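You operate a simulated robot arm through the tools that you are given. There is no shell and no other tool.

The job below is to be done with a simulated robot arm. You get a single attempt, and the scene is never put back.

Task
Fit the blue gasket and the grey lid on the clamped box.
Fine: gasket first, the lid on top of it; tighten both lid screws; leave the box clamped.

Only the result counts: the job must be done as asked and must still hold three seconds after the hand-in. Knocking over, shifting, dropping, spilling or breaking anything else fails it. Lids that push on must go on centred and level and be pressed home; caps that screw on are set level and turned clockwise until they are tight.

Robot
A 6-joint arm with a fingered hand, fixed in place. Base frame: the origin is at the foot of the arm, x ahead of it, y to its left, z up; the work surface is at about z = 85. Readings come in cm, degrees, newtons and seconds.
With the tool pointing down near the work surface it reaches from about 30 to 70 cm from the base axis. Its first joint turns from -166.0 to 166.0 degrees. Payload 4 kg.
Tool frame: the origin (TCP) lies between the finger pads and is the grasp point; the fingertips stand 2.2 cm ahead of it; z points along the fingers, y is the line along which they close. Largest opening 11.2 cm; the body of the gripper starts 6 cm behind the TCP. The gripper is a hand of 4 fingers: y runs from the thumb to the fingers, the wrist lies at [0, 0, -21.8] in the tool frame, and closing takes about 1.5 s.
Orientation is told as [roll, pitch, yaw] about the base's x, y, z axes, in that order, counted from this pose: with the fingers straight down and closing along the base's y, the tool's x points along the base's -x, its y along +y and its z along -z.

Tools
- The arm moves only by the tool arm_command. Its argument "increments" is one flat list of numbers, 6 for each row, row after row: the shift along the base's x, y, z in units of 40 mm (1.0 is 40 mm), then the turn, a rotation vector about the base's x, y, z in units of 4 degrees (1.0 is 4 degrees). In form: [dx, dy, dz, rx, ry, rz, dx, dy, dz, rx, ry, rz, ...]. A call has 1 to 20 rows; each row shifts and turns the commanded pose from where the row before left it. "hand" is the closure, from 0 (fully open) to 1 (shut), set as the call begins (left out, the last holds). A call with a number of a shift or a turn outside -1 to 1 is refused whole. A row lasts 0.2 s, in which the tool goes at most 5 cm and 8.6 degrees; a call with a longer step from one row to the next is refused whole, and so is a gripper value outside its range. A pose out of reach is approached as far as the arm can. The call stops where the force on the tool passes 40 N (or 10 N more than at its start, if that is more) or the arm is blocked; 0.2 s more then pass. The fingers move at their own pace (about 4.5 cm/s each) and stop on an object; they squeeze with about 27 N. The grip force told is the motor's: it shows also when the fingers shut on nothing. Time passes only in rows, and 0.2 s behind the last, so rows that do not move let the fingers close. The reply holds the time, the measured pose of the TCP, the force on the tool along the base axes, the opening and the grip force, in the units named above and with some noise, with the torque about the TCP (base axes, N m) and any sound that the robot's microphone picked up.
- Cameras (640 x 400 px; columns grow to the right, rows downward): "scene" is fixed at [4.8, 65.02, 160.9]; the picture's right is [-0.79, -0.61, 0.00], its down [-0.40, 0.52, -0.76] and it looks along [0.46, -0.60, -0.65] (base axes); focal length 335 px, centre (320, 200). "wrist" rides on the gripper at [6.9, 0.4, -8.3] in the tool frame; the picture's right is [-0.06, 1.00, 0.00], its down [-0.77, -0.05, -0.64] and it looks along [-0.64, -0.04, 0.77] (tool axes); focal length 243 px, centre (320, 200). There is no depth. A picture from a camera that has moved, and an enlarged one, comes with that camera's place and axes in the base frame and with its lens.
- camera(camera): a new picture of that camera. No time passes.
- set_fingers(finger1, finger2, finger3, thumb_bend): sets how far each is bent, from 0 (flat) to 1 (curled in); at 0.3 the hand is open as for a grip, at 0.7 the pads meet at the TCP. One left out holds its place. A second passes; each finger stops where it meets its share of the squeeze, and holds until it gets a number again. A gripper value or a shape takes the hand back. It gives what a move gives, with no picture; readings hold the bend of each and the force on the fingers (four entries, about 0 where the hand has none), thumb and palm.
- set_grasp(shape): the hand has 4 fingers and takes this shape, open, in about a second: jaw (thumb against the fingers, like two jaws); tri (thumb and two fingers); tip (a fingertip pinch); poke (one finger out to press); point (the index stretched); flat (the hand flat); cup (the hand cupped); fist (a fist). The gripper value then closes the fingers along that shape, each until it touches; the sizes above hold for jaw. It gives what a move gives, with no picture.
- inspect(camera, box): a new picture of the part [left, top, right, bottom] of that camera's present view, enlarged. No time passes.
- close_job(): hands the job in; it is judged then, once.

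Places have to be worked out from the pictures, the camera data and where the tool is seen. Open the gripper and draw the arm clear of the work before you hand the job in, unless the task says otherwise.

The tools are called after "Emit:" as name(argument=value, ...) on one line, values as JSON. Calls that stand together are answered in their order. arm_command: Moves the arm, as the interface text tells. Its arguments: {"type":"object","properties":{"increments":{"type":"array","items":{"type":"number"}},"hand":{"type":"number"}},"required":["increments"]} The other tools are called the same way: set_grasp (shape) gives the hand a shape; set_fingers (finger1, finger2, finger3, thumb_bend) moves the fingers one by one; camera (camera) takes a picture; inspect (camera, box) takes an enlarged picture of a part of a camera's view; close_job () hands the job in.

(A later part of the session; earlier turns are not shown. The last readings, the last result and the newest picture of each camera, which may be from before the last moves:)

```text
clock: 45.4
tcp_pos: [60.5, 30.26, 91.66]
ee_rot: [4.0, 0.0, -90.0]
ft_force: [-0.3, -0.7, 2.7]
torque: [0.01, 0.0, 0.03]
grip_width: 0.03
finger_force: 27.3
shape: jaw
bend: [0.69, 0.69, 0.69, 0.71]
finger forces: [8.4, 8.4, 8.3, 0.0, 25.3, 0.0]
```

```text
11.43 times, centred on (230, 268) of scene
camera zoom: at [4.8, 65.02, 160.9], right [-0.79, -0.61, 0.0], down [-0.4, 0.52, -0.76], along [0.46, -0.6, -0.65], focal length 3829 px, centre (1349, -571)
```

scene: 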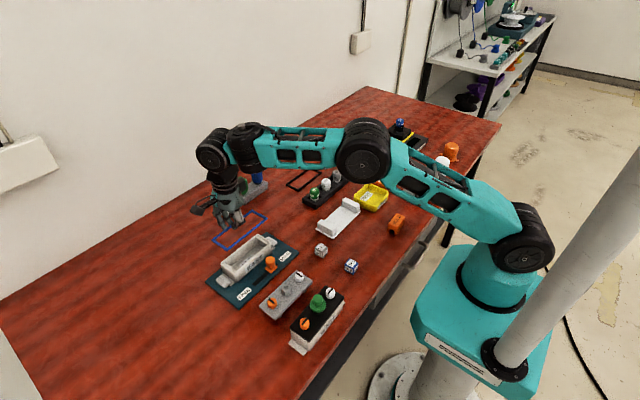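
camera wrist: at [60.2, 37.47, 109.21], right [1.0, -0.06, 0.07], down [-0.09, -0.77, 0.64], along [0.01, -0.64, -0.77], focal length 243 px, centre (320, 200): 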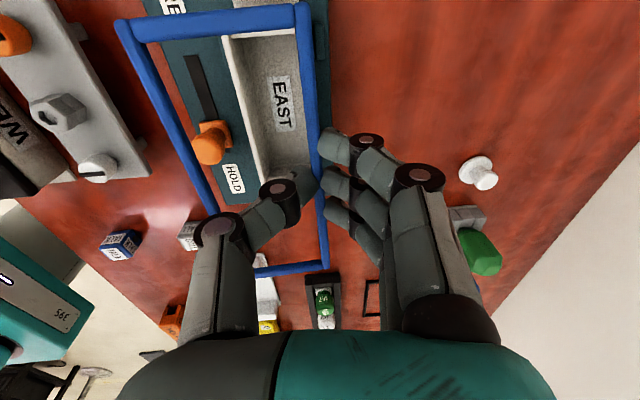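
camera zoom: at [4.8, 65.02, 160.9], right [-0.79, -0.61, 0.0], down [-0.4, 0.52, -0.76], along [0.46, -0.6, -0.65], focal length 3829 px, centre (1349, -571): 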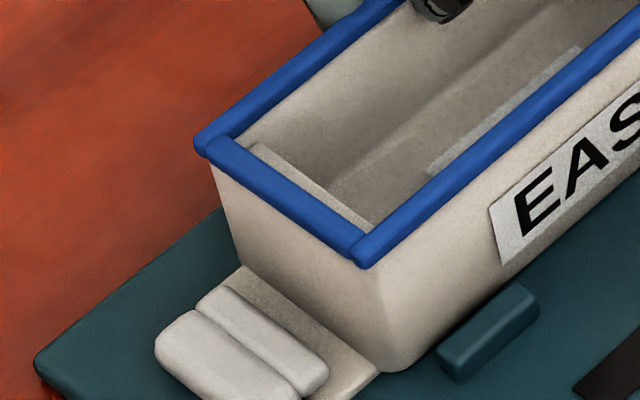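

There is light contact (2.7 N) and the gasket lies on the rim. I'll press down one more millimetre, then open slightly to release.

Emit:
arm_command(increments=[0, 0, -0.03, 0, 0, 0, 0, 0, 0, 0, 0, 0])

Emit:
arm_command(increments=[0, 0, 0, 0, 0, 0, 0, 0, 0, 0, 0, 0, 0, 0, 0, 0, 0, 0], hand=0.82)

Emit:
inspect(camera="wrist", box=[80, 0, 400, 280])

Emit:
inspect(camera="scene", box=[210, 220, 290, 290])

```text
clock: 46.0
tcp_pos: [60.47, 30.34, 91.72]
ee_rot: [4.0, 0.0, -90.0]
ft_force: [0.1, -2.0, 9.2]
torque: [-0.02, -0.02, -0.03]
grip_width: 0.06
finger_force: 27.2
shape: jaw
bend: [0.69, 0.69, 0.7, 0.71]
finger forces: [9.1, 9.0, 8.9, 0.0, 27.0, 0.1]
```

```text
clock: 46.8
tcp_pos: [60.44, 30.26, 91.49]
ee_rot: [4.0, -0.1, -89.9]
ft_force: [0.4, 0.0, 0.3]
torque: [0.03, 0.0, 0.05]
grip_width: 1.98
finger_force: 0.0
shape: jaw
bend: [0.73, 0.73, 0.73, 0.7]
finger forces: [0.1, 0.0, 0.0, 0.0, 0.0, 0.0]
```

```text
1.43 times, centred on (240, 140) of wrist
camera zoom: at [60.38, 37.2, 99.83], right [1.0, -0.06, 0.07], down [-0.09, -0.77, 0.64], along [0.01, -0.64, -0.77], focal length 347 px, centre (434, 286)
```

zoom: 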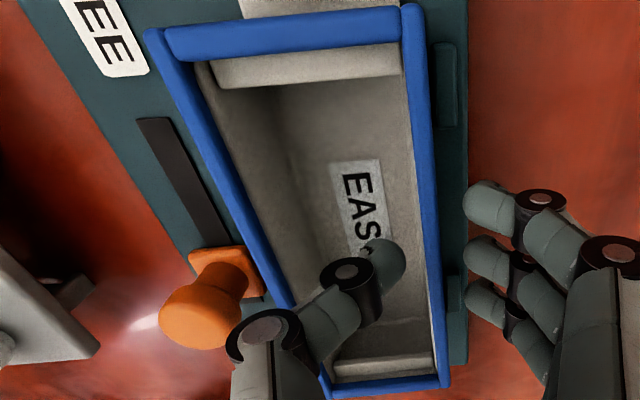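

```text
5.71 times, centred on (250, 255) of scene
camera zoom: at [4.8, 65.02, 160.9], right [-0.79, -0.61, 0.0], down [-0.4, 0.52, -0.76], along [0.46, -0.6, -0.65], focal length 1914 px, centre (720, -114)
```

zoom: 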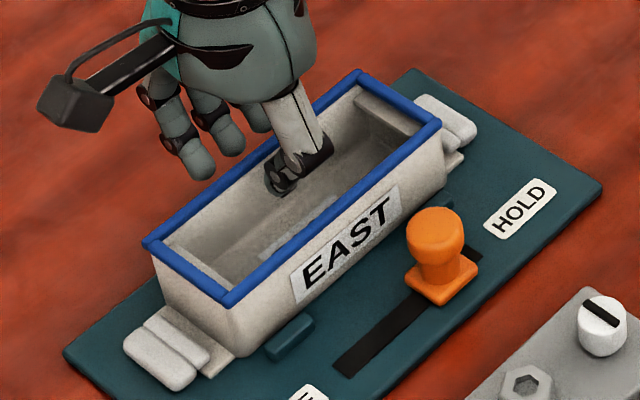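

The gasket now sits neatly on the rim all around. I'll raise the hand straight up, clear of it.

Emit:
arm_command(increments=[0, 0, 0.3, 0, 0, 0, 0, 0, 0.6, 0, 0, 0, 0, 0, 0.8, 0, 0, 0, 0, 0, 0.8, 0, 0, 0, 0, 0, 0, 0, 0, 0])

Emit:
camera(camera="wrist")

Emit:
inspect(camera="scene", box=[210, 230, 290, 290])

Emit:
inspect(camera="scene", box=[250, 260, 330, 340])

```text
clock: 48.0
tcp_pos: [60.59, 30.45, 101.76]
ee_rot: [4.1, 0.0, -89.9]
ft_force: [-0.1, 0.4, 0.5]
torque: [0.02, -0.01, -0.02]
grip_width: 2.0
finger_force: 0.0
shape: jaw
bend: [0.73, 0.73, 0.73, 0.7]
finger forces: [0.1, 0.0, 0.1, 0.1, 0.1, 0.0]
```

```text
taken
camera wrist: at [60.47, 37.17, 109.94], right [1.0, -0.06, 0.07], down [-0.09, -0.77, 0.64], along [0.01, -0.64, -0.77], focal length 243 px, centre (320, 200)
```

wrist: 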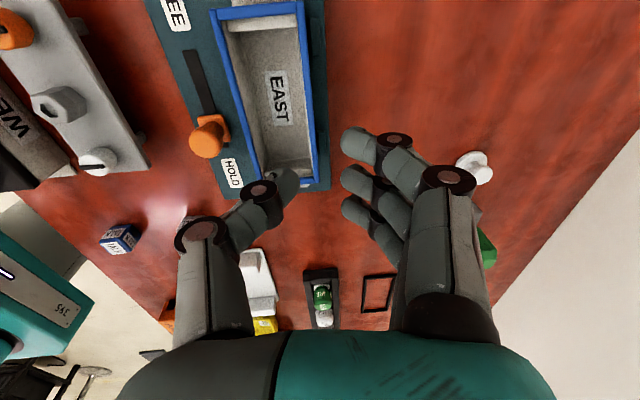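

```text
6.67 times, centred on (250, 260) of scene
camera zoom: at [4.8, 65.02, 160.9], right [-0.79, -0.61, 0.0], down [-0.4, 0.52, -0.76], along [0.46, -0.6, -0.65], focal length 2234 px, centre (787, -200)
```

zoom: 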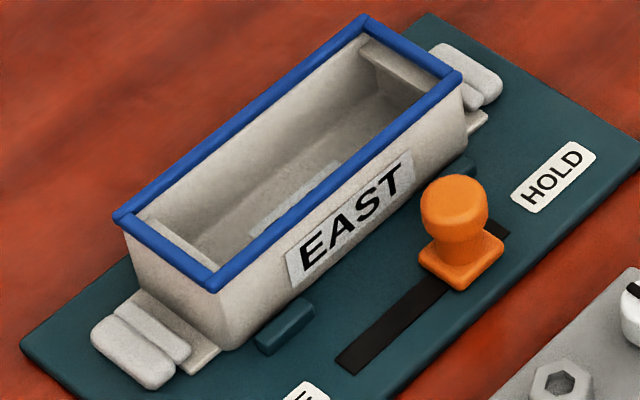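

```text
5.00 times, centred on (290, 300) of scene
camera zoom: at [4.8, 65.02, 160.9], right [-0.79, -0.61, 0.0], down [-0.4, 0.52, -0.76], along [0.46, -0.6, -0.65], focal length 1675 px, centre (470, -300)
```

zoom: 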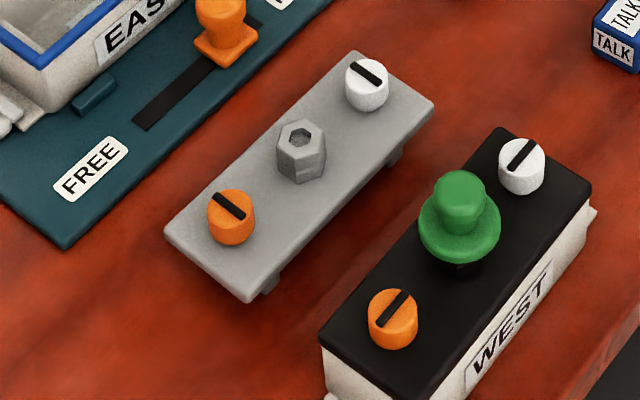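

The gasket is seated all round. Next is the lid. Its hex post has flats facing ±y, so I'll rotate back to yaw 0 and move above it.

Emit:
arm_command(increments=[-0.239, 0.02, 0, 0, 1, 0, -0.239, 0.02, 0, 0, 0, 1, -0.239, 0.02, 0, 0, 0, 1, -0.239, 0.02, 0, 0, 0, 1, -0.239, 0.02, 0, 0, 0, 1, -0.239, 0.02, 0, 0, 0, 1, -0.239, 0.02, 0, 0, 0, 1, -0.239, 0.02, 0, 0, 0, 1, -0.239, 0.02, 0, 0, 0, 1, -0.239, 0.02, 0, 0, 0, 1, -0.239, 0.02, 0, 0, 0, 1, -0.239, 0.02, 0, 0, 0, 1, -0.239, 0.02, 0, 0, 0, 1, -0.239, 0.02, 0, 0, 0, 1, -0.239, 0.02, 0, 0, 0, 1, -0.239, 0.02, 0, 0, 0, 1, -0.239, 0.02, 0, 0, 0, 1, -0.239, 0.02, 0, 0, 0, 1, -0.239, 0.02, 0, 0, 0, 1, -0.239, 0.02, 0, 0, 0, 1], hand=0.0)

Emit:
arm_command(increments=[0, 0, 0, 0, 0, 1, 0, 0, 0, 0, 0, 1, 0, 0, 0, 0, 0, 1, 0, 0, 0, 0, 0, 0.5, 0, 0, 0, 0, 0, 0])

Emit:
set_grasp(shape="tri")

Emit:
camera(camera="wrist")

Emit:
inspect(camera="scene", box=[210, 180, 330, 290])

```text
clock: 52.2
tcp_pos: [41.36, 31.97, 101.55]
ee_rot: [0.0, 0.1, -13.9]
ft_force: [0.1, 0.0, -0.1]
torque: [0.0, -0.01, -0.03]
grip_width: 11.23
finger_force: 0.1
shape: jaw
bend: [0.3, 0.3, 0.3, 0.3]
finger forces: [0.0, 0.0, 0.0, 0.0, 0.0, 0.1]
```

```text
clock: 53.4
tcp_pos: [41.28, 31.95, 101.51]
ee_rot: [0.0, 0.0, 0.1]
ft_force: [-0.3, 0.0, -0.6]
torque: [-0.01, 0.0, 0.04]
grip_width: 11.18
finger_force: 0.1
shape: jaw
bend: [0.3, 0.3, 0.3, 0.3]
finger forces: [0.0, 0.1, 0.0, 0.0, 0.0, 0.0]
```

```text
clock: 54.3
tcp_pos: [41.24, 31.79, 101.6]
ee_rot: [0.0, 0.0, 0.0]
ft_force: [0.5, 1.3, 0.0]
torque: [-0.03, -0.04, -0.04]
grip_width: 11.23
finger_force: 0.1
shape: tri
bend: [0.3, 0.3, 0.03, 0.3]
finger forces: [0.0, 0.0, 0.0, 0.0, 0.1, 0.1]
```

```text
taken
camera wrist: at [34.42, 32.32, 109.88], right [0.06, 1.0, 0.0], down [0.77, -0.05, 0.64], along [0.64, -0.04, -0.77], focal length 243 px, centre (320, 200)
```

wrist: 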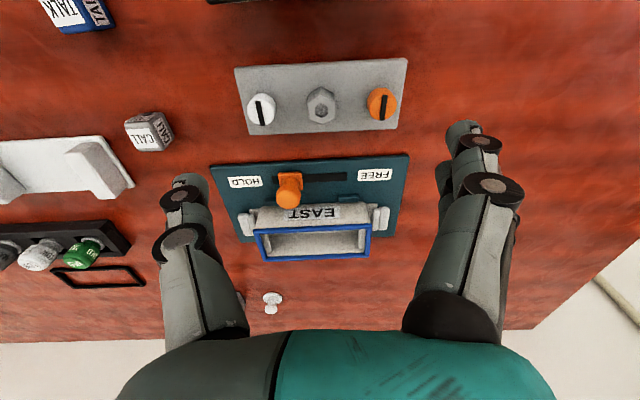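

```text
3.64 times, centred on (270, 235) of scene
camera zoom: at [4.8, 65.02, 160.9], right [-0.79, -0.61, 0.0], down [-0.4, 0.52, -0.76], along [0.46, -0.6, -0.65], focal length 1218 px, centre (502, 73)
```

zoom: 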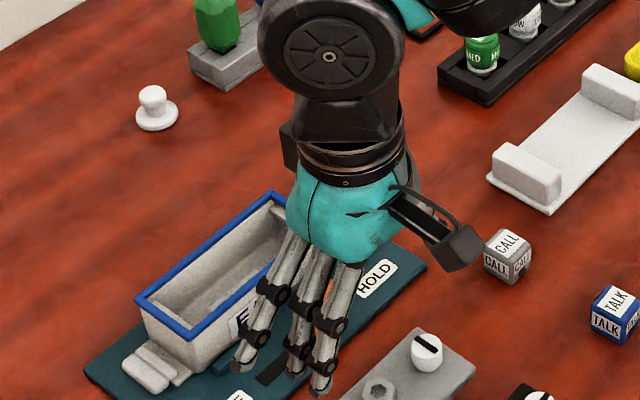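

Tri is asymmetric, so tip (middle finger against thumb) suits the post better. I'll zoom in to locate the post accurately.

Emit:
inspect(camera="wrist", box=[220, 50, 420, 145])

Emit:
set_grasp(shape="tip")

```text
3.20 times, centred on (320, 98) of wrist
camera zoom: at [34.42, 32.32, 109.88], right [0.06, 1.0, 0.0], down [0.77, -0.05, 0.64], along [0.64, -0.04, -0.77], focal length 776 px, centre (320, 528)
```

zoom: 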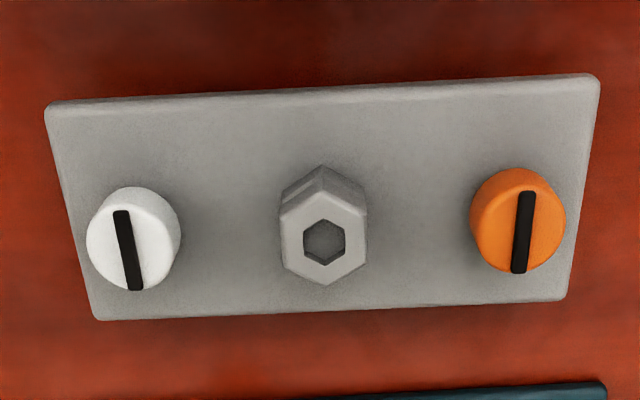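

```text
clock: 55.2
tcp_pos: [41.27, 31.93, 101.55]
ee_rot: [-0.1, 0.0, 0.0]
ft_force: [0.2, -0.6, 0.1]
torque: [0.01, -0.01, 0.02]
grip_width: 11.19
finger_force: 0.0
shape: tip
bend: [0.03, 0.3, 0.03, 0.3]
finger forces: [0.0, 0.1, 0.0, 0.0, 0.1, 0.0]
```

The lid is about 13.9 × 5.8 cm, centred at (41.33, 32.03), with its top near z 88 and the post top near 90.3. I'll narrow the pinch to about 5 cm to clear the screws, then descend partway.

Emit:
arm_command(increments=[0.01, 0.02, -0.5, 0, 0, 0, 0, 0, -0.5, 0, 0, 0, 0, 0, -0.5, 0, 0, 0, 0, 0, -0.4, 0, 0, 0, 0, 0, 0, 0, 0, 0, 0, 0, 0, 0, 0, 0], hand=0.56)

Emit:
camera(camera="wrist")

Emit:
inspect(camera="scene", box=[230, 240, 330, 330])

```text
clock: 56.6
tcp_pos: [41.43, 32.02, 94.0]
ee_rot: [0.0, 0.0, 0.0]
ft_force: [0.5, 0.6, 0.2]
torque: [0.02, -0.01, -0.01]
grip_width: 5.02
finger_force: 0.0
shape: tip
bend: [0.03, 0.73, 0.03, 0.7]
finger forces: [0.0, 0.0, 0.0, 0.0, 0.0, 0.1]
```

```text
taken
camera wrist: at [34.55, 32.53, 102.23], right [0.06, 1.0, 0.0], down [0.77, -0.05, 0.64], along [0.64, -0.04, -0.77], focal length 243 px, centre (320, 200)
```

wrist: 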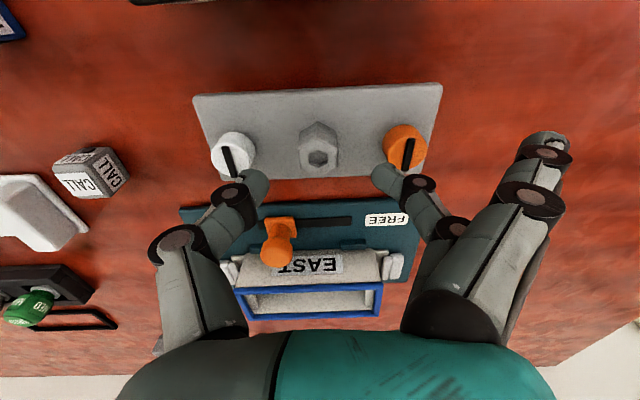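

```text
4.44 times, centred on (280, 285) of scene
camera zoom: at [4.8, 65.02, 160.9], right [-0.79, -0.61, 0.0], down [-0.4, 0.52, -0.76], along [0.46, -0.6, -0.65], focal length 1489 px, centre (498, -178)
```

zoom: 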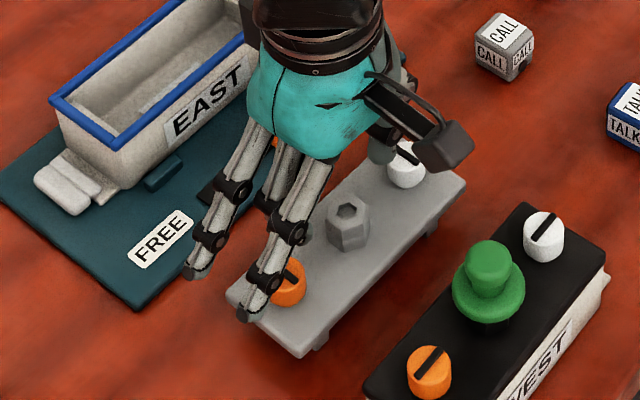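

The fingers straddle the post with the other two fingers extended clear. I'll descend to TCP z of about 90.8.

Emit:
arm_command(increments=[-0.02, 0, -0.4, 0, 0, 0, 0, 0, -0.3, 0, 0, 0, 0, 0, -0.1, 0, 0, 0, 0, 0, 0, 0, 0, 0])

Emit:
inspect(camera="wrist", box=[180, 60, 480, 260])

Emit:
inspect(camera="scene", box=[240, 250, 320, 320])

```text
clock: 57.5
tcp_pos: [41.31, 32.11, 91.19]
ee_rot: [0.4, -0.4, 0.2]
ft_force: [-5.6, -4.3, 16.5]
torque: [0.54, 0.03, 0.19]
grip_width: 3.98
finger_force: 0.1
shape: tip
bend: [0.03, 0.77, 0.03, 0.7]
finger forces: [0.0, 18.2, 0.1, 0.1, 3.0, 0.0]
stopped in row 4: the force on the tool passed its limit at 42 N (the readings are from after the stop); the commanded pose is now the measured one
```

```text
2.00 times, centred on (330, 160) of wrist
camera zoom: at [34.44, 32.49, 99.5], right [0.06, 1.0, 0.01], down [0.76, -0.05, 0.65], along [0.65, -0.03, -0.76], focal length 485 px, centre (300, 280)
```

zoom: 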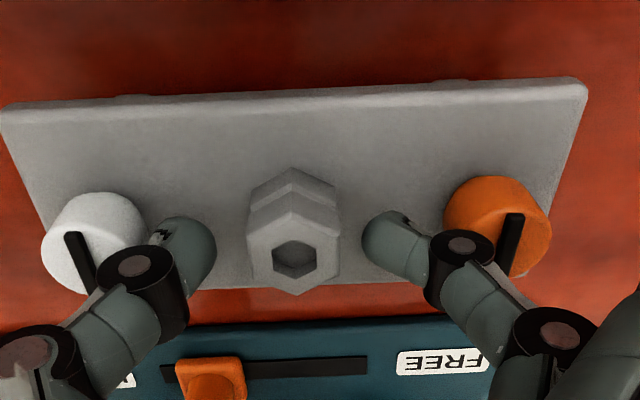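

```text
5.71 times, centred on (280, 285) of scene
camera zoom: at [4.8, 65.02, 160.9], right [-0.79, -0.61, 0.0], down [-0.4, 0.52, -0.76], along [0.46, -0.6, -0.65], focal length 1914 px, centre (549, -286)
```

zoom: 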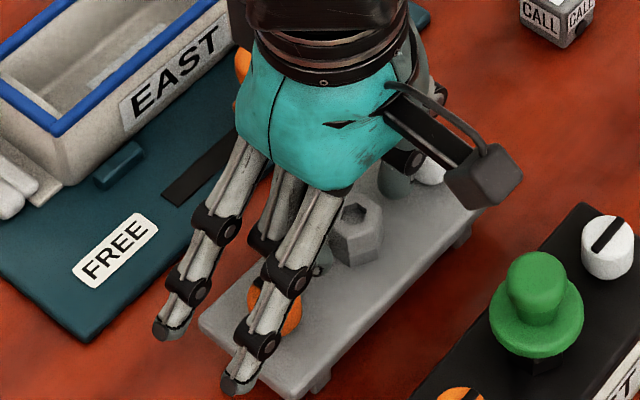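

Contact at 42 N: the middle finger pressed on the orange screw or the lid. I'll back up 1.2 cm, narrow to about 3.6 cm so the knuckles clear the screws, and recheck.

Emit:
arm_command(increments=[0, 0, 0.3, 0, 0, 0, 0, 0, 0, 0, 0, 0, 0, 0, 0, 0, 0, 0], hand=0.67)

Emit:
inspect(camera="wrist", box=[180, 60, 480, 260])

Emit:
inspect(camera="scene", box=[240, 250, 320, 320])

```text
clock: 58.3
tcp_pos: [41.43, 32.14, 92.32]
ee_rot: [0.3, -0.3, 0.1]
ft_force: [0.1, -0.1, -0.5]
torque: [-0.02, 0.01, 0.01]
grip_width: 2.12
finger_force: 26.5
shape: tip
bend: [0.29, 0.74, 0.29, 0.71]
finger forces: [0.0, 22.6, 0.1, 0.0, 22.4, 0.0]
```

```text
2.00 times, centred on (330, 160) of wrist
camera zoom: at [34.53, 32.53, 100.53], right [0.06, 1.0, 0.01], down [0.76, -0.05, 0.65], along [0.65, -0.04, -0.76], focal length 485 px, centre (300, 280)
```

zoom: 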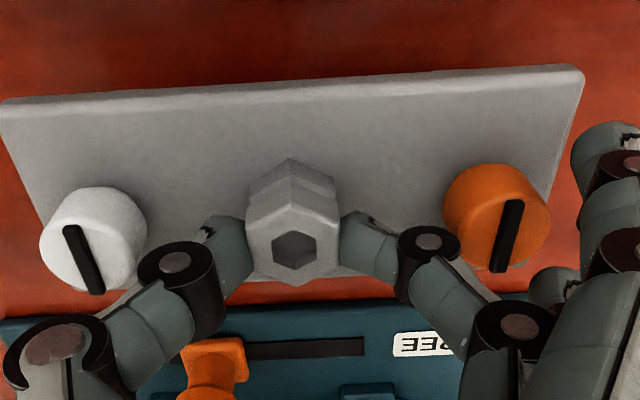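

```text
5.71 times, centred on (280, 285) of scene
camera zoom: at [4.8, 65.02, 160.9], right [-0.79, -0.61, 0.0], down [-0.4, 0.52, -0.76], along [0.46, -0.6, -0.65], focal length 1914 px, centre (549, -286)
```

zoom: 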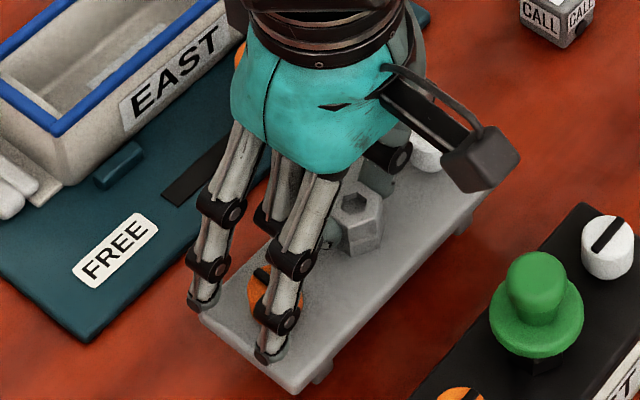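

The pinch closed on the post's flats (22 N on both sides) at a workable height, and the other fingers touch nothing. I'll lift gently and check that the lid hangs level.

Emit:
arm_command(increments=[0, 0, 0.15, 0, 0, 0, 0, 0, 0.2, 0, 0, 0, 0, 0, 0.2, 0, 0, 0, 0, 0, 0, 0, 0, 0])

Emit:
camera(camera="wrist")

Emit:
inspect(camera="scene", box=[230, 240, 330, 330])

```text
clock: 59.3
tcp_pos: [41.4, 32.07, 94.49]
ee_rot: [0.3, -0.3, 0.1]
ft_force: [-0.1, -1.0, -1.2]
torque: [0.01, -0.02, 0.02]
grip_width: 2.09
finger_force: 27.1
shape: tip
bend: [0.3, 0.74, 0.3, 0.71]
finger forces: [0.0, 22.6, 0.0, 0.0, 22.4, 0.1]
```

```text
taken
camera wrist: at [34.43, 32.44, 102.76], right [0.06, 1.0, 0.01], down [0.76, -0.05, 0.65], along [0.65, -0.04, -0.76], focal length 243 px, centre (320, 200)
```

wrist: 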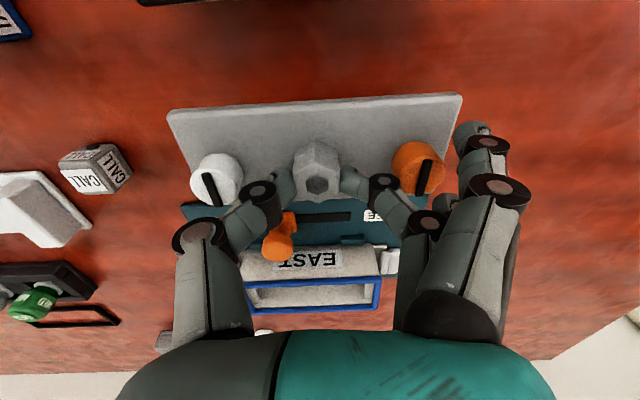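

```text
4.44 times, centred on (280, 285) of scene
camera zoom: at [4.8, 65.02, 160.9], right [-0.79, -0.61, 0.0], down [-0.4, 0.52, -0.76], along [0.46, -0.6, -0.65], focal length 1489 px, centre (498, -178)
```

zoom: 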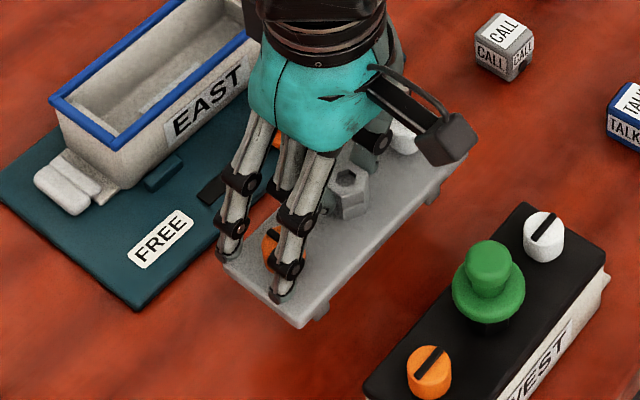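

The lid lifted with the hand. I'll zoom in to check that it's level and see what's on its underside.

Emit:
inspect(camera="scene", box=[265, 270, 335, 320])

Emit:
inspect(camera="wrist", box=[150, 70, 490, 240])

```text
8.00 times, centred on (300, 295) of scene
camera zoom: at [4.8, 65.02, 160.9], right [-0.79, -0.61, 0.0], down [-0.4, 0.52, -0.76], along [0.46, -0.6, -0.65], focal length 2680 px, centre (480, -560)
```

zoom: 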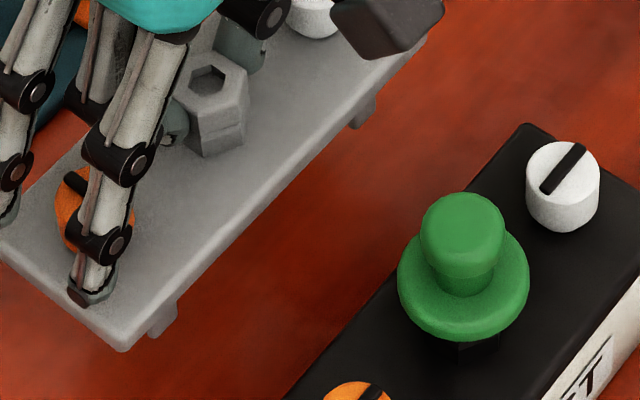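

```text
1.88 times, centred on (320, 155) of wrist
camera zoom: at [34.43, 32.44, 102.76], right [0.06, 1.0, 0.01], down [0.76, -0.05, 0.65], along [0.65, -0.04, -0.76], focal length 457 px, centre (320, 285)
```

zoom: 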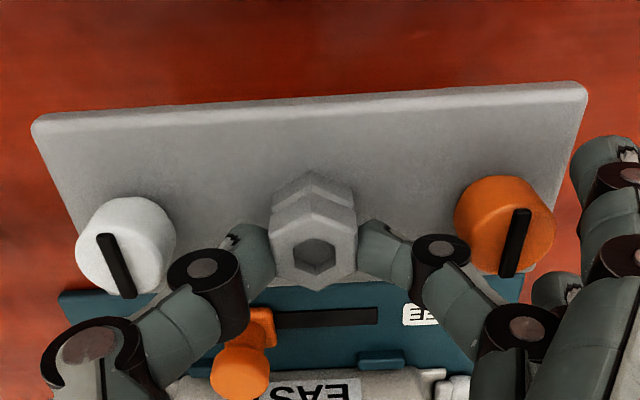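

The lid hangs level, with its centre about 0.25 cm toward the thumb side and its top about 3.3 cm ahead of the TCP. I'll raise it and re-measure the gasketed box from here.

Emit:
arm_command(increments=[0, 0, 0.7, 0, 0, 0, 0, 0, 0.7, 0, 0, 0, 0, 0, 0.5, 0, 0, 0, 0, 0, 0, 0, 0, 0])

Emit:
camera(camera="wrist")

Emit:
inspect(camera="wrist", box=[230, 210, 430, 310])

```text
clock: 60.3
tcp_pos: [41.37, 31.99, 102.09]
ee_rot: [0.2, -0.3, 0.1]
ft_force: [0.2, 0.3, -1.7]
torque: [0.02, 0.03, -0.01]
grip_width: 2.08
finger_force: 27.0
shape: tip
bend: [0.3, 0.74, 0.3, 0.71]
finger forces: [0.1, 22.6, 0.1, 0.0, 22.3, 0.0]
```

```text
taken
camera wrist: at [34.42, 32.45, 110.39], right [0.06, 1.0, 0.01], down [0.76, -0.05, 0.65], along [0.65, -0.04, -0.76], focal length 243 px, centre (320, 200)
```

wrist: 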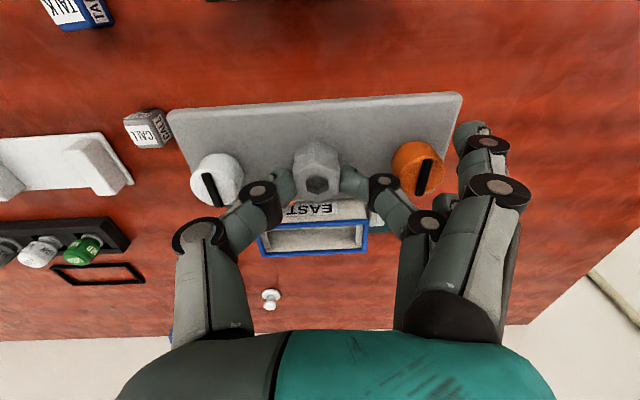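

```text
3.20 times, centred on (330, 260) of wrist
camera zoom: at [34.42, 32.45, 110.39], right [0.06, 1.0, 0.01], down [0.76, -0.05, 0.65], along [0.65, -0.04, -0.76], focal length 776 px, centre (288, 8)
```

zoom: 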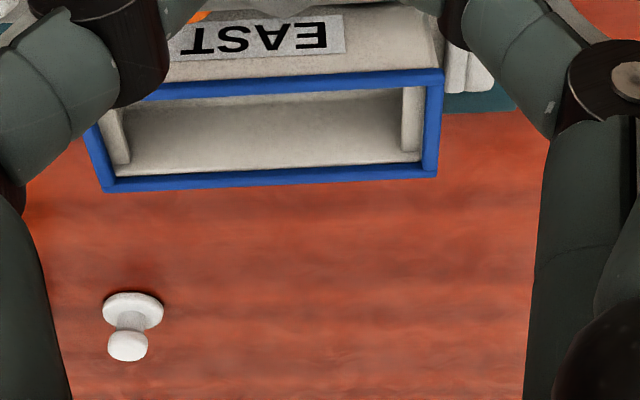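

I take the gasket's centre as about (57.88, 30.02), so the TCP should go to about (58.03, 30.27). I'll carry the lid over the box and lower it to a few centimetres above.

Emit:
arm_command(increments=[0.694, -0.072, 0, 0, 0, 0, 0.694, -0.072, 0, 0, 0, 0, 0.694, -0.072, 0, 0, 0, 0, 0.694, -0.072, 0, 0, 0, 0, 0.694, -0.072, 0, 0, 0, 0, 0.694, -0.072, 0, 0, 0, 0, 0, 0, -0.5, 0, 0, 0, 0, 0, -0.4, 0, 0, 0, 0, 0, 0, 0, 0, 0])

Emit:
camera(camera="wrist")

Emit:
inspect(camera="scene", box=[200, 220, 300, 300])

```text
clock: 62.3
tcp_pos: [58.06, 30.47, 98.47]
ee_rot: [0.2, -0.3, 0.1]
ft_force: [0.8, 0.3, -1.1]
torque: [0.0, -0.02, -0.01]
grip_width: 2.07
finger_force: 26.8
shape: tip
bend: [0.3, 0.74, 0.3, 0.71]
finger forces: [0.0, 22.7, 0.0, 0.0, 22.3, 0.0]
```

```text
taken
camera wrist: at [51.25, 30.76, 106.7], right [0.06, 1.0, 0.01], down [0.76, -0.05, 0.65], along [0.65, -0.04, -0.76], focal length 243 px, centre (320, 200)
```

wrist: 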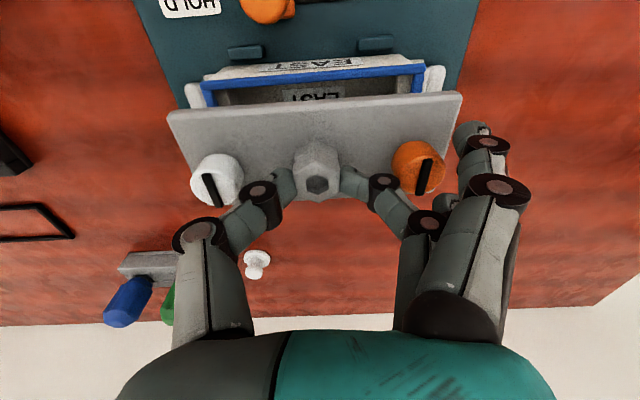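

```text
5.00 times, centred on (250, 260) of scene
camera zoom: at [4.8, 65.02, 160.9], right [-0.79, -0.61, 0.0], down [-0.4, 0.52, -0.76], along [0.46, -0.6, -0.65], focal length 1675 px, centre (670, -100)
```

zoom: 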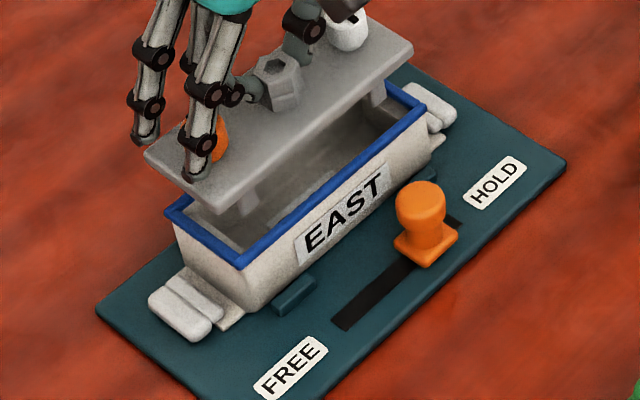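

The lid's two locating ribs are visible and should drop inside the gasket. The scene view suggests the lid is slightly too far in +x and +y, so I'll check the wrist view.

Emit:
inspect(camera="wrist", box=[150, 40, 490, 220])

```text
1.88 times, centred on (320, 130) of wrist
camera zoom: at [51.25, 30.76, 106.7], right [0.06, 1.0, 0.01], down [0.76, -0.05, 0.65], along [0.65, -0.04, -0.76], focal length 457 px, centre (320, 332)
```

zoom: 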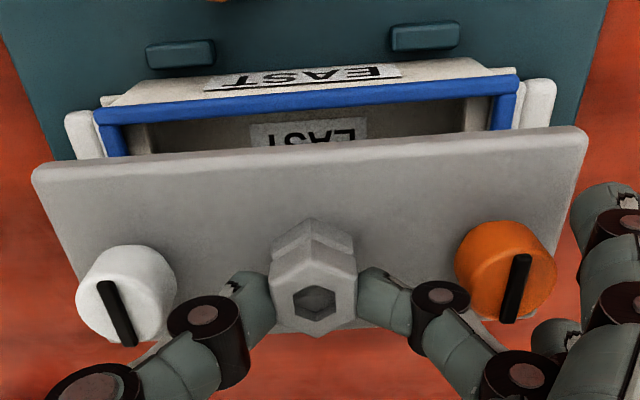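

Both views agree the lid should shift by about (-0.2, -0.18) cm. I'll correct and lower to just above rib entry.

Emit:
arm_command(increments=[-0.05, -0.045, 0, 0, 0, 0, 0, 0, -0.3, 0, 0, 0, 0, 0, -0.3, 0, 0, 0, 0, 0, 0, 0, 0, 0])

Emit:
inspect(camera="wrist", box=[150, 60, 490, 240])

Emit:
inspect(camera="scene", box=[210, 225, 290, 290])

```text
clock: 63.3
tcp_pos: [57.74, 30.32, 96.12]
ee_rot: [0.3, -0.3, 0.1]
ft_force: [0.1, 0.0, -1.3]
torque: [0.01, -0.01, 0.01]
grip_width: 2.06
finger_force: 26.7
shape: tip
bend: [0.3, 0.74, 0.3, 0.71]
finger forces: [0.0, 22.8, 0.1, 0.0, 22.2, 0.1]
```

```text
1.88 times, centred on (320, 150) of wrist
camera zoom: at [50.95, 30.65, 104.31], right [0.06, 1.0, 0.01], down [0.76, -0.05, 0.65], along [0.65, -0.04, -0.76], focal length 457 px, centre (320, 294)
```

zoom: 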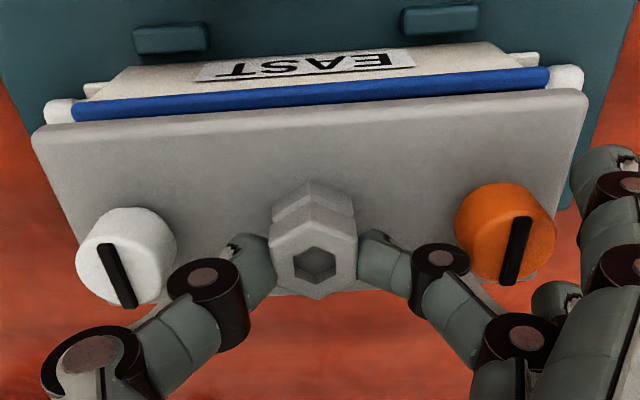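

```text
6.15 times, centred on (250, 258) of scene
camera zoom: at [4.8, 65.02, 160.9], right [-0.79, -0.61, 0.0], down [-0.4, 0.52, -0.76], along [0.46, -0.6, -0.65], focal length 2062 px, centre (751, -154)
```

zoom: 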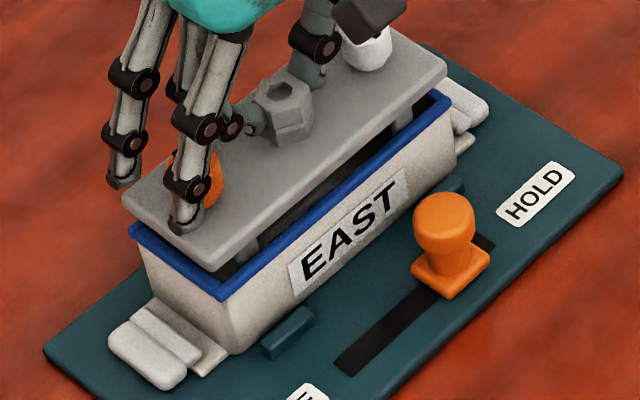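

x now looks about 0.15 cm short and y is good. I'll shift +0.14 cm in x and lower slowly toward seating.

Emit:
arm_command(increments=[0.035, 0, -0.1, 0, 0, 0, 0, 0, -0.1, 0, 0, 0, 0, 0, -0.05, 0, 0, 0, 0, 0, 0, 0, 0, 0])

Emit:
inspect(camera="wrist", box=[150, 60, 490, 240])

Emit:
inspect(camera="scene", box=[210, 225, 290, 290])

```text
clock: 64.3
tcp_pos: [58.1, 30.15, 95.15]
ee_rot: [0.4, -0.3, 0.1]
ft_force: [0.4, 0.8, -1.5]
torque: [0.01, -0.02, -0.02]
grip_width: 2.1
finger_force: 27.9
shape: tip
bend: [0.3, 0.74, 0.3, 0.71]
finger forces: [0.0, 22.6, 0.0, 0.0, 22.2, 0.0]
```

```text
1.88 times, centred on (320, 150) of wrist
camera zoom: at [51.08, 30.58, 103.38], right [0.06, 1.0, 0.01], down [0.76, -0.05, 0.65], along [0.65, -0.04, -0.76], focal length 457 px, centre (320, 294)
```

zoom: 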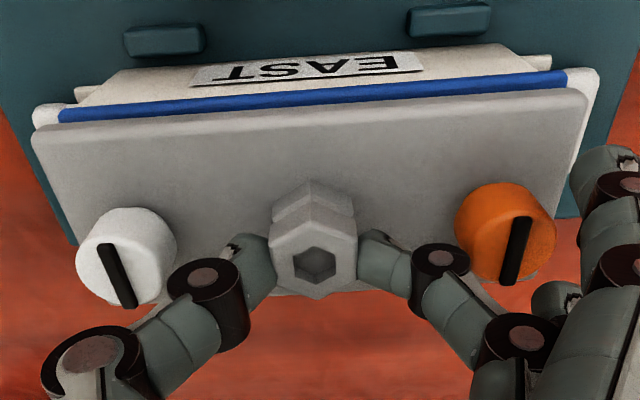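

```text
6.15 times, centred on (250, 258) of scene
camera zoom: at [4.8, 65.02, 160.9], right [-0.79, -0.61, 0.0], down [-0.4, 0.52, -0.76], along [0.46, -0.6, -0.65], focal length 2062 px, centre (751, -154)
```

zoom: 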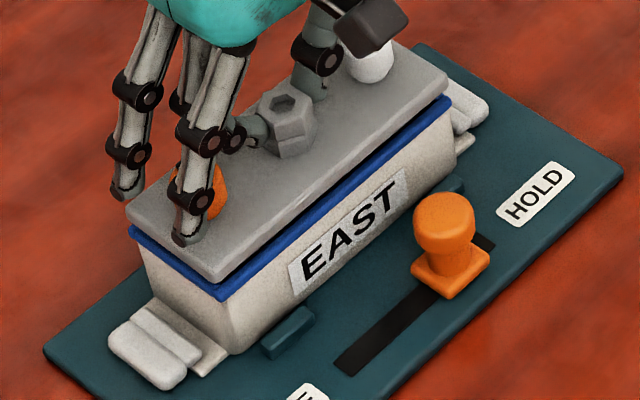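

Aligned well, and the ribs entered without force. I'll continue lowering to seat it.

Emit:
arm_command(increments=[0, 0, -0.08, 0, 0, 0, 0, 0, -0.06, 0, 0, 0, 0, 0, -0.04, 0, 0, 0, 0, 0, 0, 0, 0, 0])

Emit:
inspect(camera="scene", box=[210, 225, 290, 290])

Emit:
inspect(camera="wrist", box=[150, 60, 490, 240])

```text
clock: 65.3
tcp_pos: [58.04, 30.16, 94.48]
ee_rot: [0.5, -0.5, 0.1]
ft_force: [0.0, -2.0, 9.0]
torque: [-0.05, 0.0, -0.02]
grip_width: 2.09
finger_force: 27.4
shape: tip
bend: [0.3, 0.74, 0.3, 0.71]
finger forces: [0.0, 23.6, 0.0, 0.1, 25.0, 0.0]
```

```text
6.15 times, centred on (250, 258) of scene
camera zoom: at [4.8, 65.02, 160.9], right [-0.79, -0.61, 0.0], down [-0.4, 0.52, -0.76], along [0.46, -0.6, -0.65], focal length 2062 px, centre (751, -154)
```

zoom: 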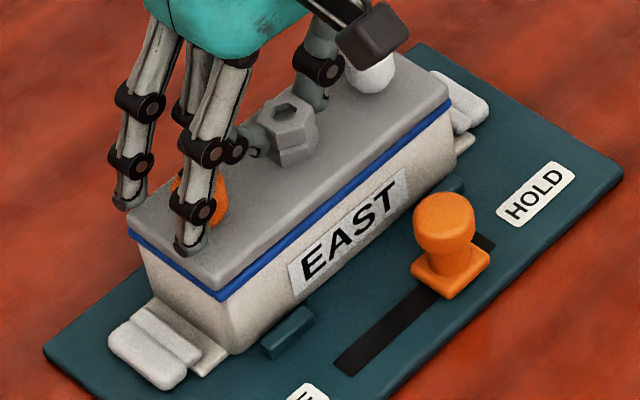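

```text
1.88 times, centred on (320, 150) of wrist
camera zoom: at [51.09, 30.59, 102.7], right [0.06, 1.0, 0.01], down [0.76, -0.05, 0.65], along [0.65, -0.04, -0.76], focal length 457 px, centre (320, 294)
```

zoom: 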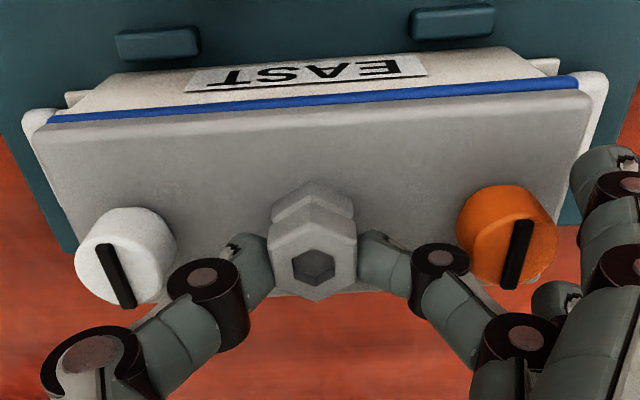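

The lid rests on the gasket, aligned and level, with 9 N of contact. I'll press a little more, then release the post.

Emit:
arm_command(increments=[0, 0, -0.04, 0, 0, 0, 0, 0, -0.02, 0, 0, 0, 0, 0, 0, 0, 0, 0])

Emit:
arm_command(increments=[0, 0, 0, 0, 0, 0, 0, 0, 0, 0, 0, 0, 0, 0, 0, 0, 0, 0], hand=0.62)

Emit:
arm_command(increments=[0, 0, 0.3, 0, 0, 0, 0, 0, 0.6, 0, 0, 0, 0, 0, 0.6, 0, 0, 0, 0, 0, 0.3, 0, 0, 0, 0, 0, 0, 0, 0, 0])

Emit:
camera(camera="wrist")

Emit:
inspect(camera="scene", box=[210, 225, 290, 290])

```text
clock: 66.1
tcp_pos: [58.06, 30.23, 94.35]
ee_rot: [0.3, -0.5, 0.1]
ft_force: [-1.3, -2.7, 25.0]
torque: [-0.13, 0.05, 0.02]
grip_width: 2.14
finger_force: 27.2
shape: tip
bend: [0.3, 0.75, 0.3, 0.72]
finger forces: [0.0, 27.9, 0.0, 0.0, 28.8, 0.0]
```

```text
clock: 66.9
tcp_pos: [57.94, 30.18, 94.05]
ee_rot: [0.3, -0.3, 0.1]
ft_force: [1.2, -1.6, 1.1]
torque: [-0.08, 0.0, -0.01]
grip_width: 3.29
finger_force: 0.1
shape: tip
bend: [0.03, 0.75, 0.03, 0.7]
finger forces: [0.0, 5.1, 0.0, 0.0, 3.5, 0.1]
```

```text
clock: 68.1
tcp_pos: [58.08, 30.2, 101.31]
ee_rot: [0.3, -0.3, 0.1]
ft_force: [-0.2, 0.1, 0.9]
torque: [-0.03, -0.02, -0.02]
grip_width: 4.2
finger_force: 0.0
shape: tip
bend: [0.03, 0.74, 0.03, 0.7]
finger forces: [0.0, 0.0, 0.0, 0.1, 0.1, 0.1]
```

```text
taken
camera wrist: at [51.26, 30.59, 109.55], right [0.06, 1.0, 0.01], down [0.76, -0.05, 0.65], along [0.65, -0.04, -0.76], focal length 243 px, centre (320, 200)
```

wrist: 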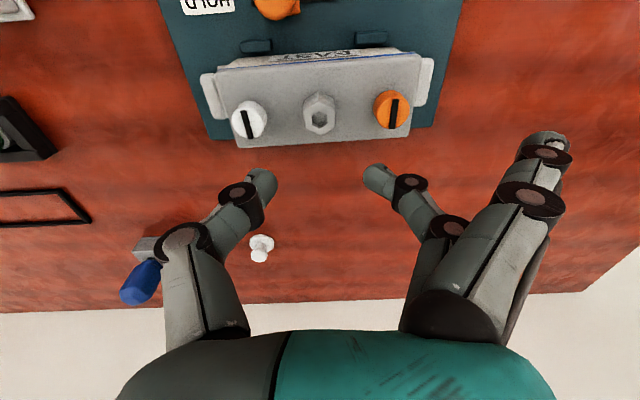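

```text
6.15 times, centred on (250, 258) of scene
camera zoom: at [4.8, 65.02, 160.9], right [-0.79, -0.61, 0.0], down [-0.4, 0.52, -0.76], along [0.46, -0.6, -0.65], focal length 2062 px, centre (751, -154)
```

zoom: 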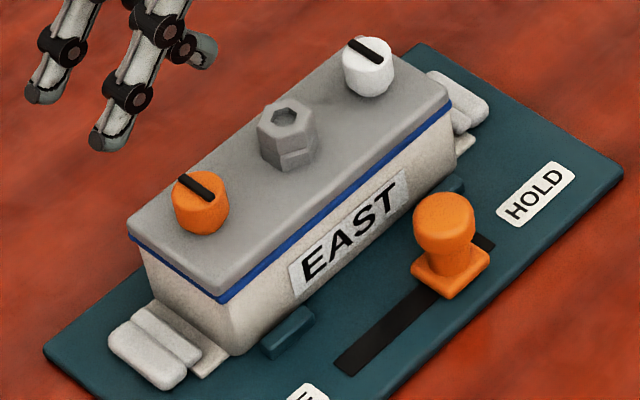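

The lid sits square and level on the gasket. Now I'll zoom in on the screws to locate their axes and tops.

Emit:
inspect(camera="wrist", box=[210, 50, 430, 160])

Emit:
inspect(camera="scene", box=[225, 230, 275, 265])

```text
2.91 times, centred on (320, 105) of wrist
camera zoom: at [51.26, 30.59, 109.55], right [0.06, 1.0, 0.01], down [0.76, -0.05, 0.65], along [0.65, -0.04, -0.76], focal length 706 px, centre (320, 476)
```

zoom: 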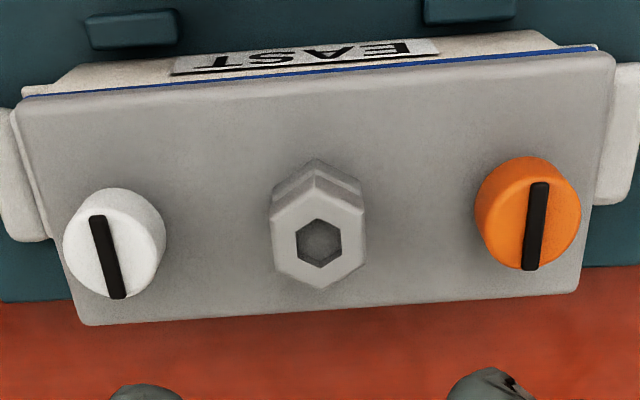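

```text
11.43 times, centred on (250, 248) of scene
camera zoom: at [4.8, 65.02, 160.9], right [-0.79, -0.61, 0.0], down [-0.4, 0.52, -0.76], along [0.46, -0.6, -0.65], focal length 3829 px, centre (1120, -343)
```

zoom: 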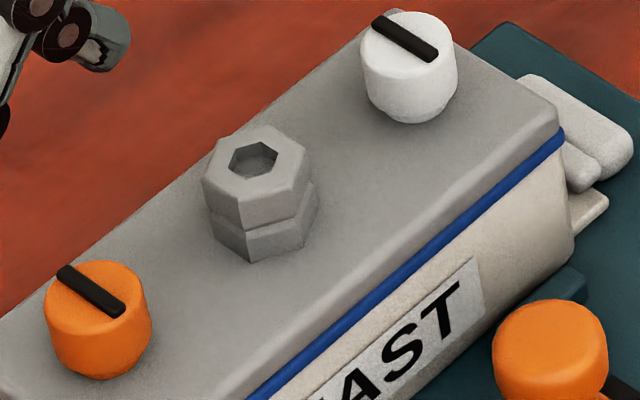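

Two sightings place the screws near (58, 25) for white and (58, 35) for orange. I'll level the hand, rotate to yaw -44°, and move above the white screw for a second sighting.

Emit:
arm_command(increments=[0, 0, 0, -0.075, 0.085, 0, 0, -0.125, 0, 0, 0, -1, 0, -0.125, 0, 0, 0, -1, 0, -0.125, 0, 0, 0, -1, 0, -0.125, 0, 0, 0, -1, 0, -0.125, 0, 0, 0, -1, 0, -0.125, 0, 0, 0, -1, 0, -0.125, 0, 0, 0, -1, 0, -0.125, 0, 0, 0, -1, 0, -0.125, 0, 0, 0, -1, 0, -0.125, 0, 0, 0, -1, 0, 0, 0, 0, 0, -1, 0, 0, 0, 0, 0, 0], hand=0.55)

Emit:
camera(camera="wrist")

Emit:
inspect(camera="wrist", box=[220, 60, 420, 180])

```text
clock: 70.9
tcp_pos: [58.02, 25.35, 101.48]
ee_rot: [0.0, 0.0, -44.0]
ft_force: [0.8, -0.1, 0.0]
torque: [-0.02, 0.0, -0.01]
grip_width: 4.96
finger_force: 0.0
shape: tip
bend: [0.03, 0.73, 0.03, 0.7]
finger forces: [0.0, 0.1, 0.0, 0.0, 0.0, 0.0]
```

```text
taken
camera wrist: at [53.43, 30.4, 109.64], right [0.74, 0.67, 0.0], down [0.52, -0.57, 0.64], along [0.43, -0.47, -0.77], focal length 243 px, centre (320, 200)
```

wrist: 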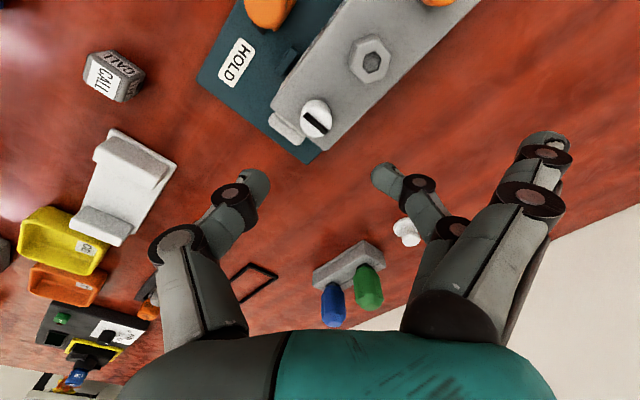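

```text
3.20 times, centred on (320, 120) of wrist
camera zoom: at [53.43, 30.4, 109.64], right [0.74, 0.67, 0.0], down [0.52, -0.57, 0.64], along [0.43, -0.47, -0.77], focal length 776 px, centre (320, 456)
```

zoom: 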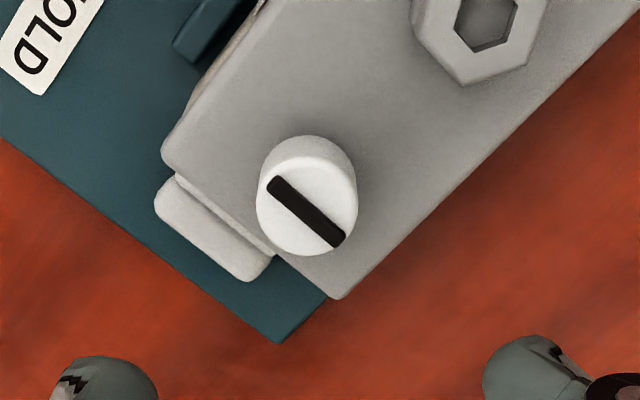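

Triangulation gives the white screw's axis at about (57.77, 25.24) with its top near z 93.2. I'll descend around it, first partway for a check.

Emit:
arm_command(increments=[-0.02, 0.018, -0.5, 0, 0, 0, 0, 0, -0.5, 0, 0, 0, 0, 0, -0.4, 0, 0, 0, 0, 0, 0, 0, 0, 0], hand=0.6)

Emit:
inspect(camera="wrist", box=[200, 80, 440, 240])

Emit:
inspect(camera="scene", box=[220, 210, 300, 270])

```text
clock: 71.9
tcp_pos: [58.04, 25.27, 95.84]
ee_rot: [0.1, 0.1, -43.8]
ft_force: [-0.8, -0.6, 0.5]
torque: [-0.01, 0.01, -0.02]
grip_width: 4.53
finger_force: 0.0
shape: tip
bend: [0.03, 0.73, 0.03, 0.7]
finger forces: [0.0, 0.1, 0.1, 0.0, 0.0, 0.0]
```

```text
2.50 times, centred on (320, 160) of wrist
camera zoom: at [53.36, 30.39, 104.04], right [0.74, 0.67, 0.0], down [0.52, -0.57, 0.64], along [0.43, -0.47, -0.77], focal length 606 px, centre (320, 300)
```

zoom: 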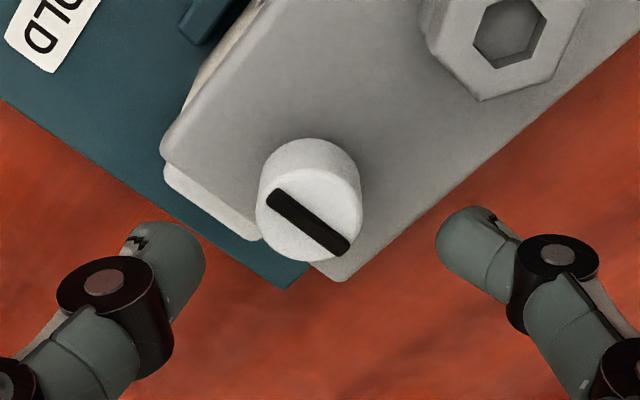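

```text
6.67 times, centred on (260, 240) of scene
camera zoom: at [4.8, 65.02, 160.9], right [-0.79, -0.61, 0.0], down [-0.4, 0.52, -0.76], along [0.46, -0.6, -0.65], focal length 2234 px, centre (720, -67)
```

zoom: 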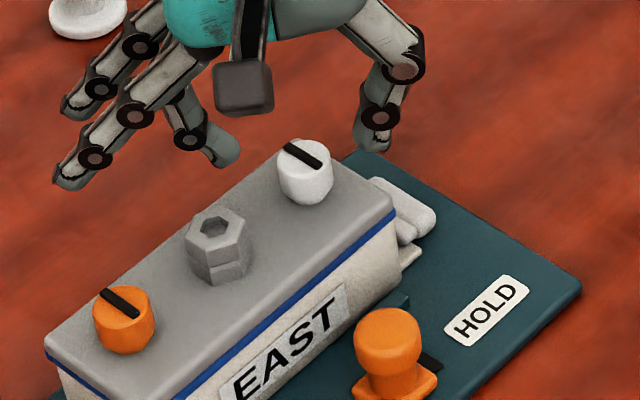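

The knob is within 0.02 cm of the pinch line and needs only a 0.2 cm shift along the tool's x. I'll correct that and descend to TCP z 94.

Emit:
arm_command(increments=[-0.04, 0.038, 0, 0, 0, 0, 0, 0, -0.25, 0, 0, 0, 0, 0, -0.2, 0, 0, 0, 0, 0, 0, 0, 0, 0])

Emit:
inspect(camera="wrist", box=[200, 80, 440, 240])

Emit:
inspect(camera="scene", box=[220, 210, 300, 270])

```text
clock: 72.9
tcp_pos: [57.77, 25.43, 93.97]
ee_rot: [0.0, 0.0, -44.0]
ft_force: [-1.0, 0.0, 0.1]
torque: [-0.02, -0.02, 0.01]
grip_width: 4.55
finger_force: 0.1
shape: tip
bend: [0.03, 0.73, 0.03, 0.7]
finger forces: [0.0, 0.0, 0.1, 0.0, 0.1, 0.1]
```

```text
2.50 times, centred on (320, 160) of wrist
camera zoom: at [53.12, 30.51, 102.29], right [0.74, 0.67, 0.0], down [0.52, -0.57, 0.64], along [0.43, -0.47, -0.77], focal length 606 px, centre (320, 300)
```

zoom: 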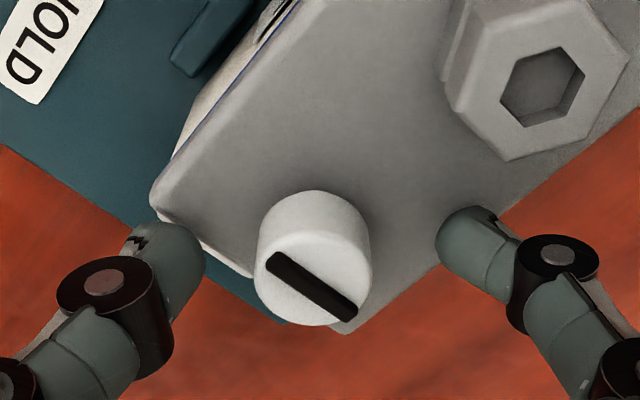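

```text
6.67 times, centred on (260, 240) of scene
camera zoom: at [4.8, 65.02, 160.9], right [-0.79, -0.61, 0.0], down [-0.4, 0.52, -0.76], along [0.46, -0.6, -0.65], focal length 2234 px, centre (720, -67)
```

zoom: 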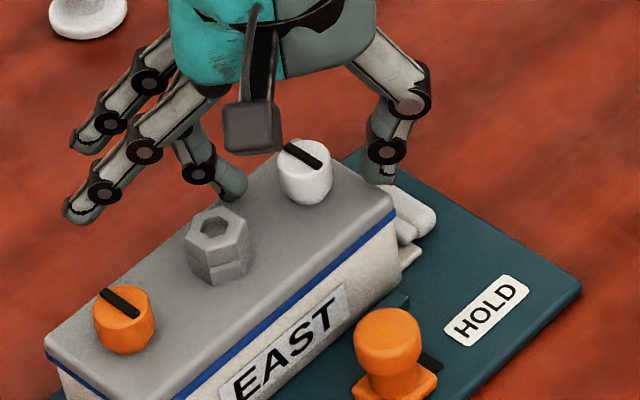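

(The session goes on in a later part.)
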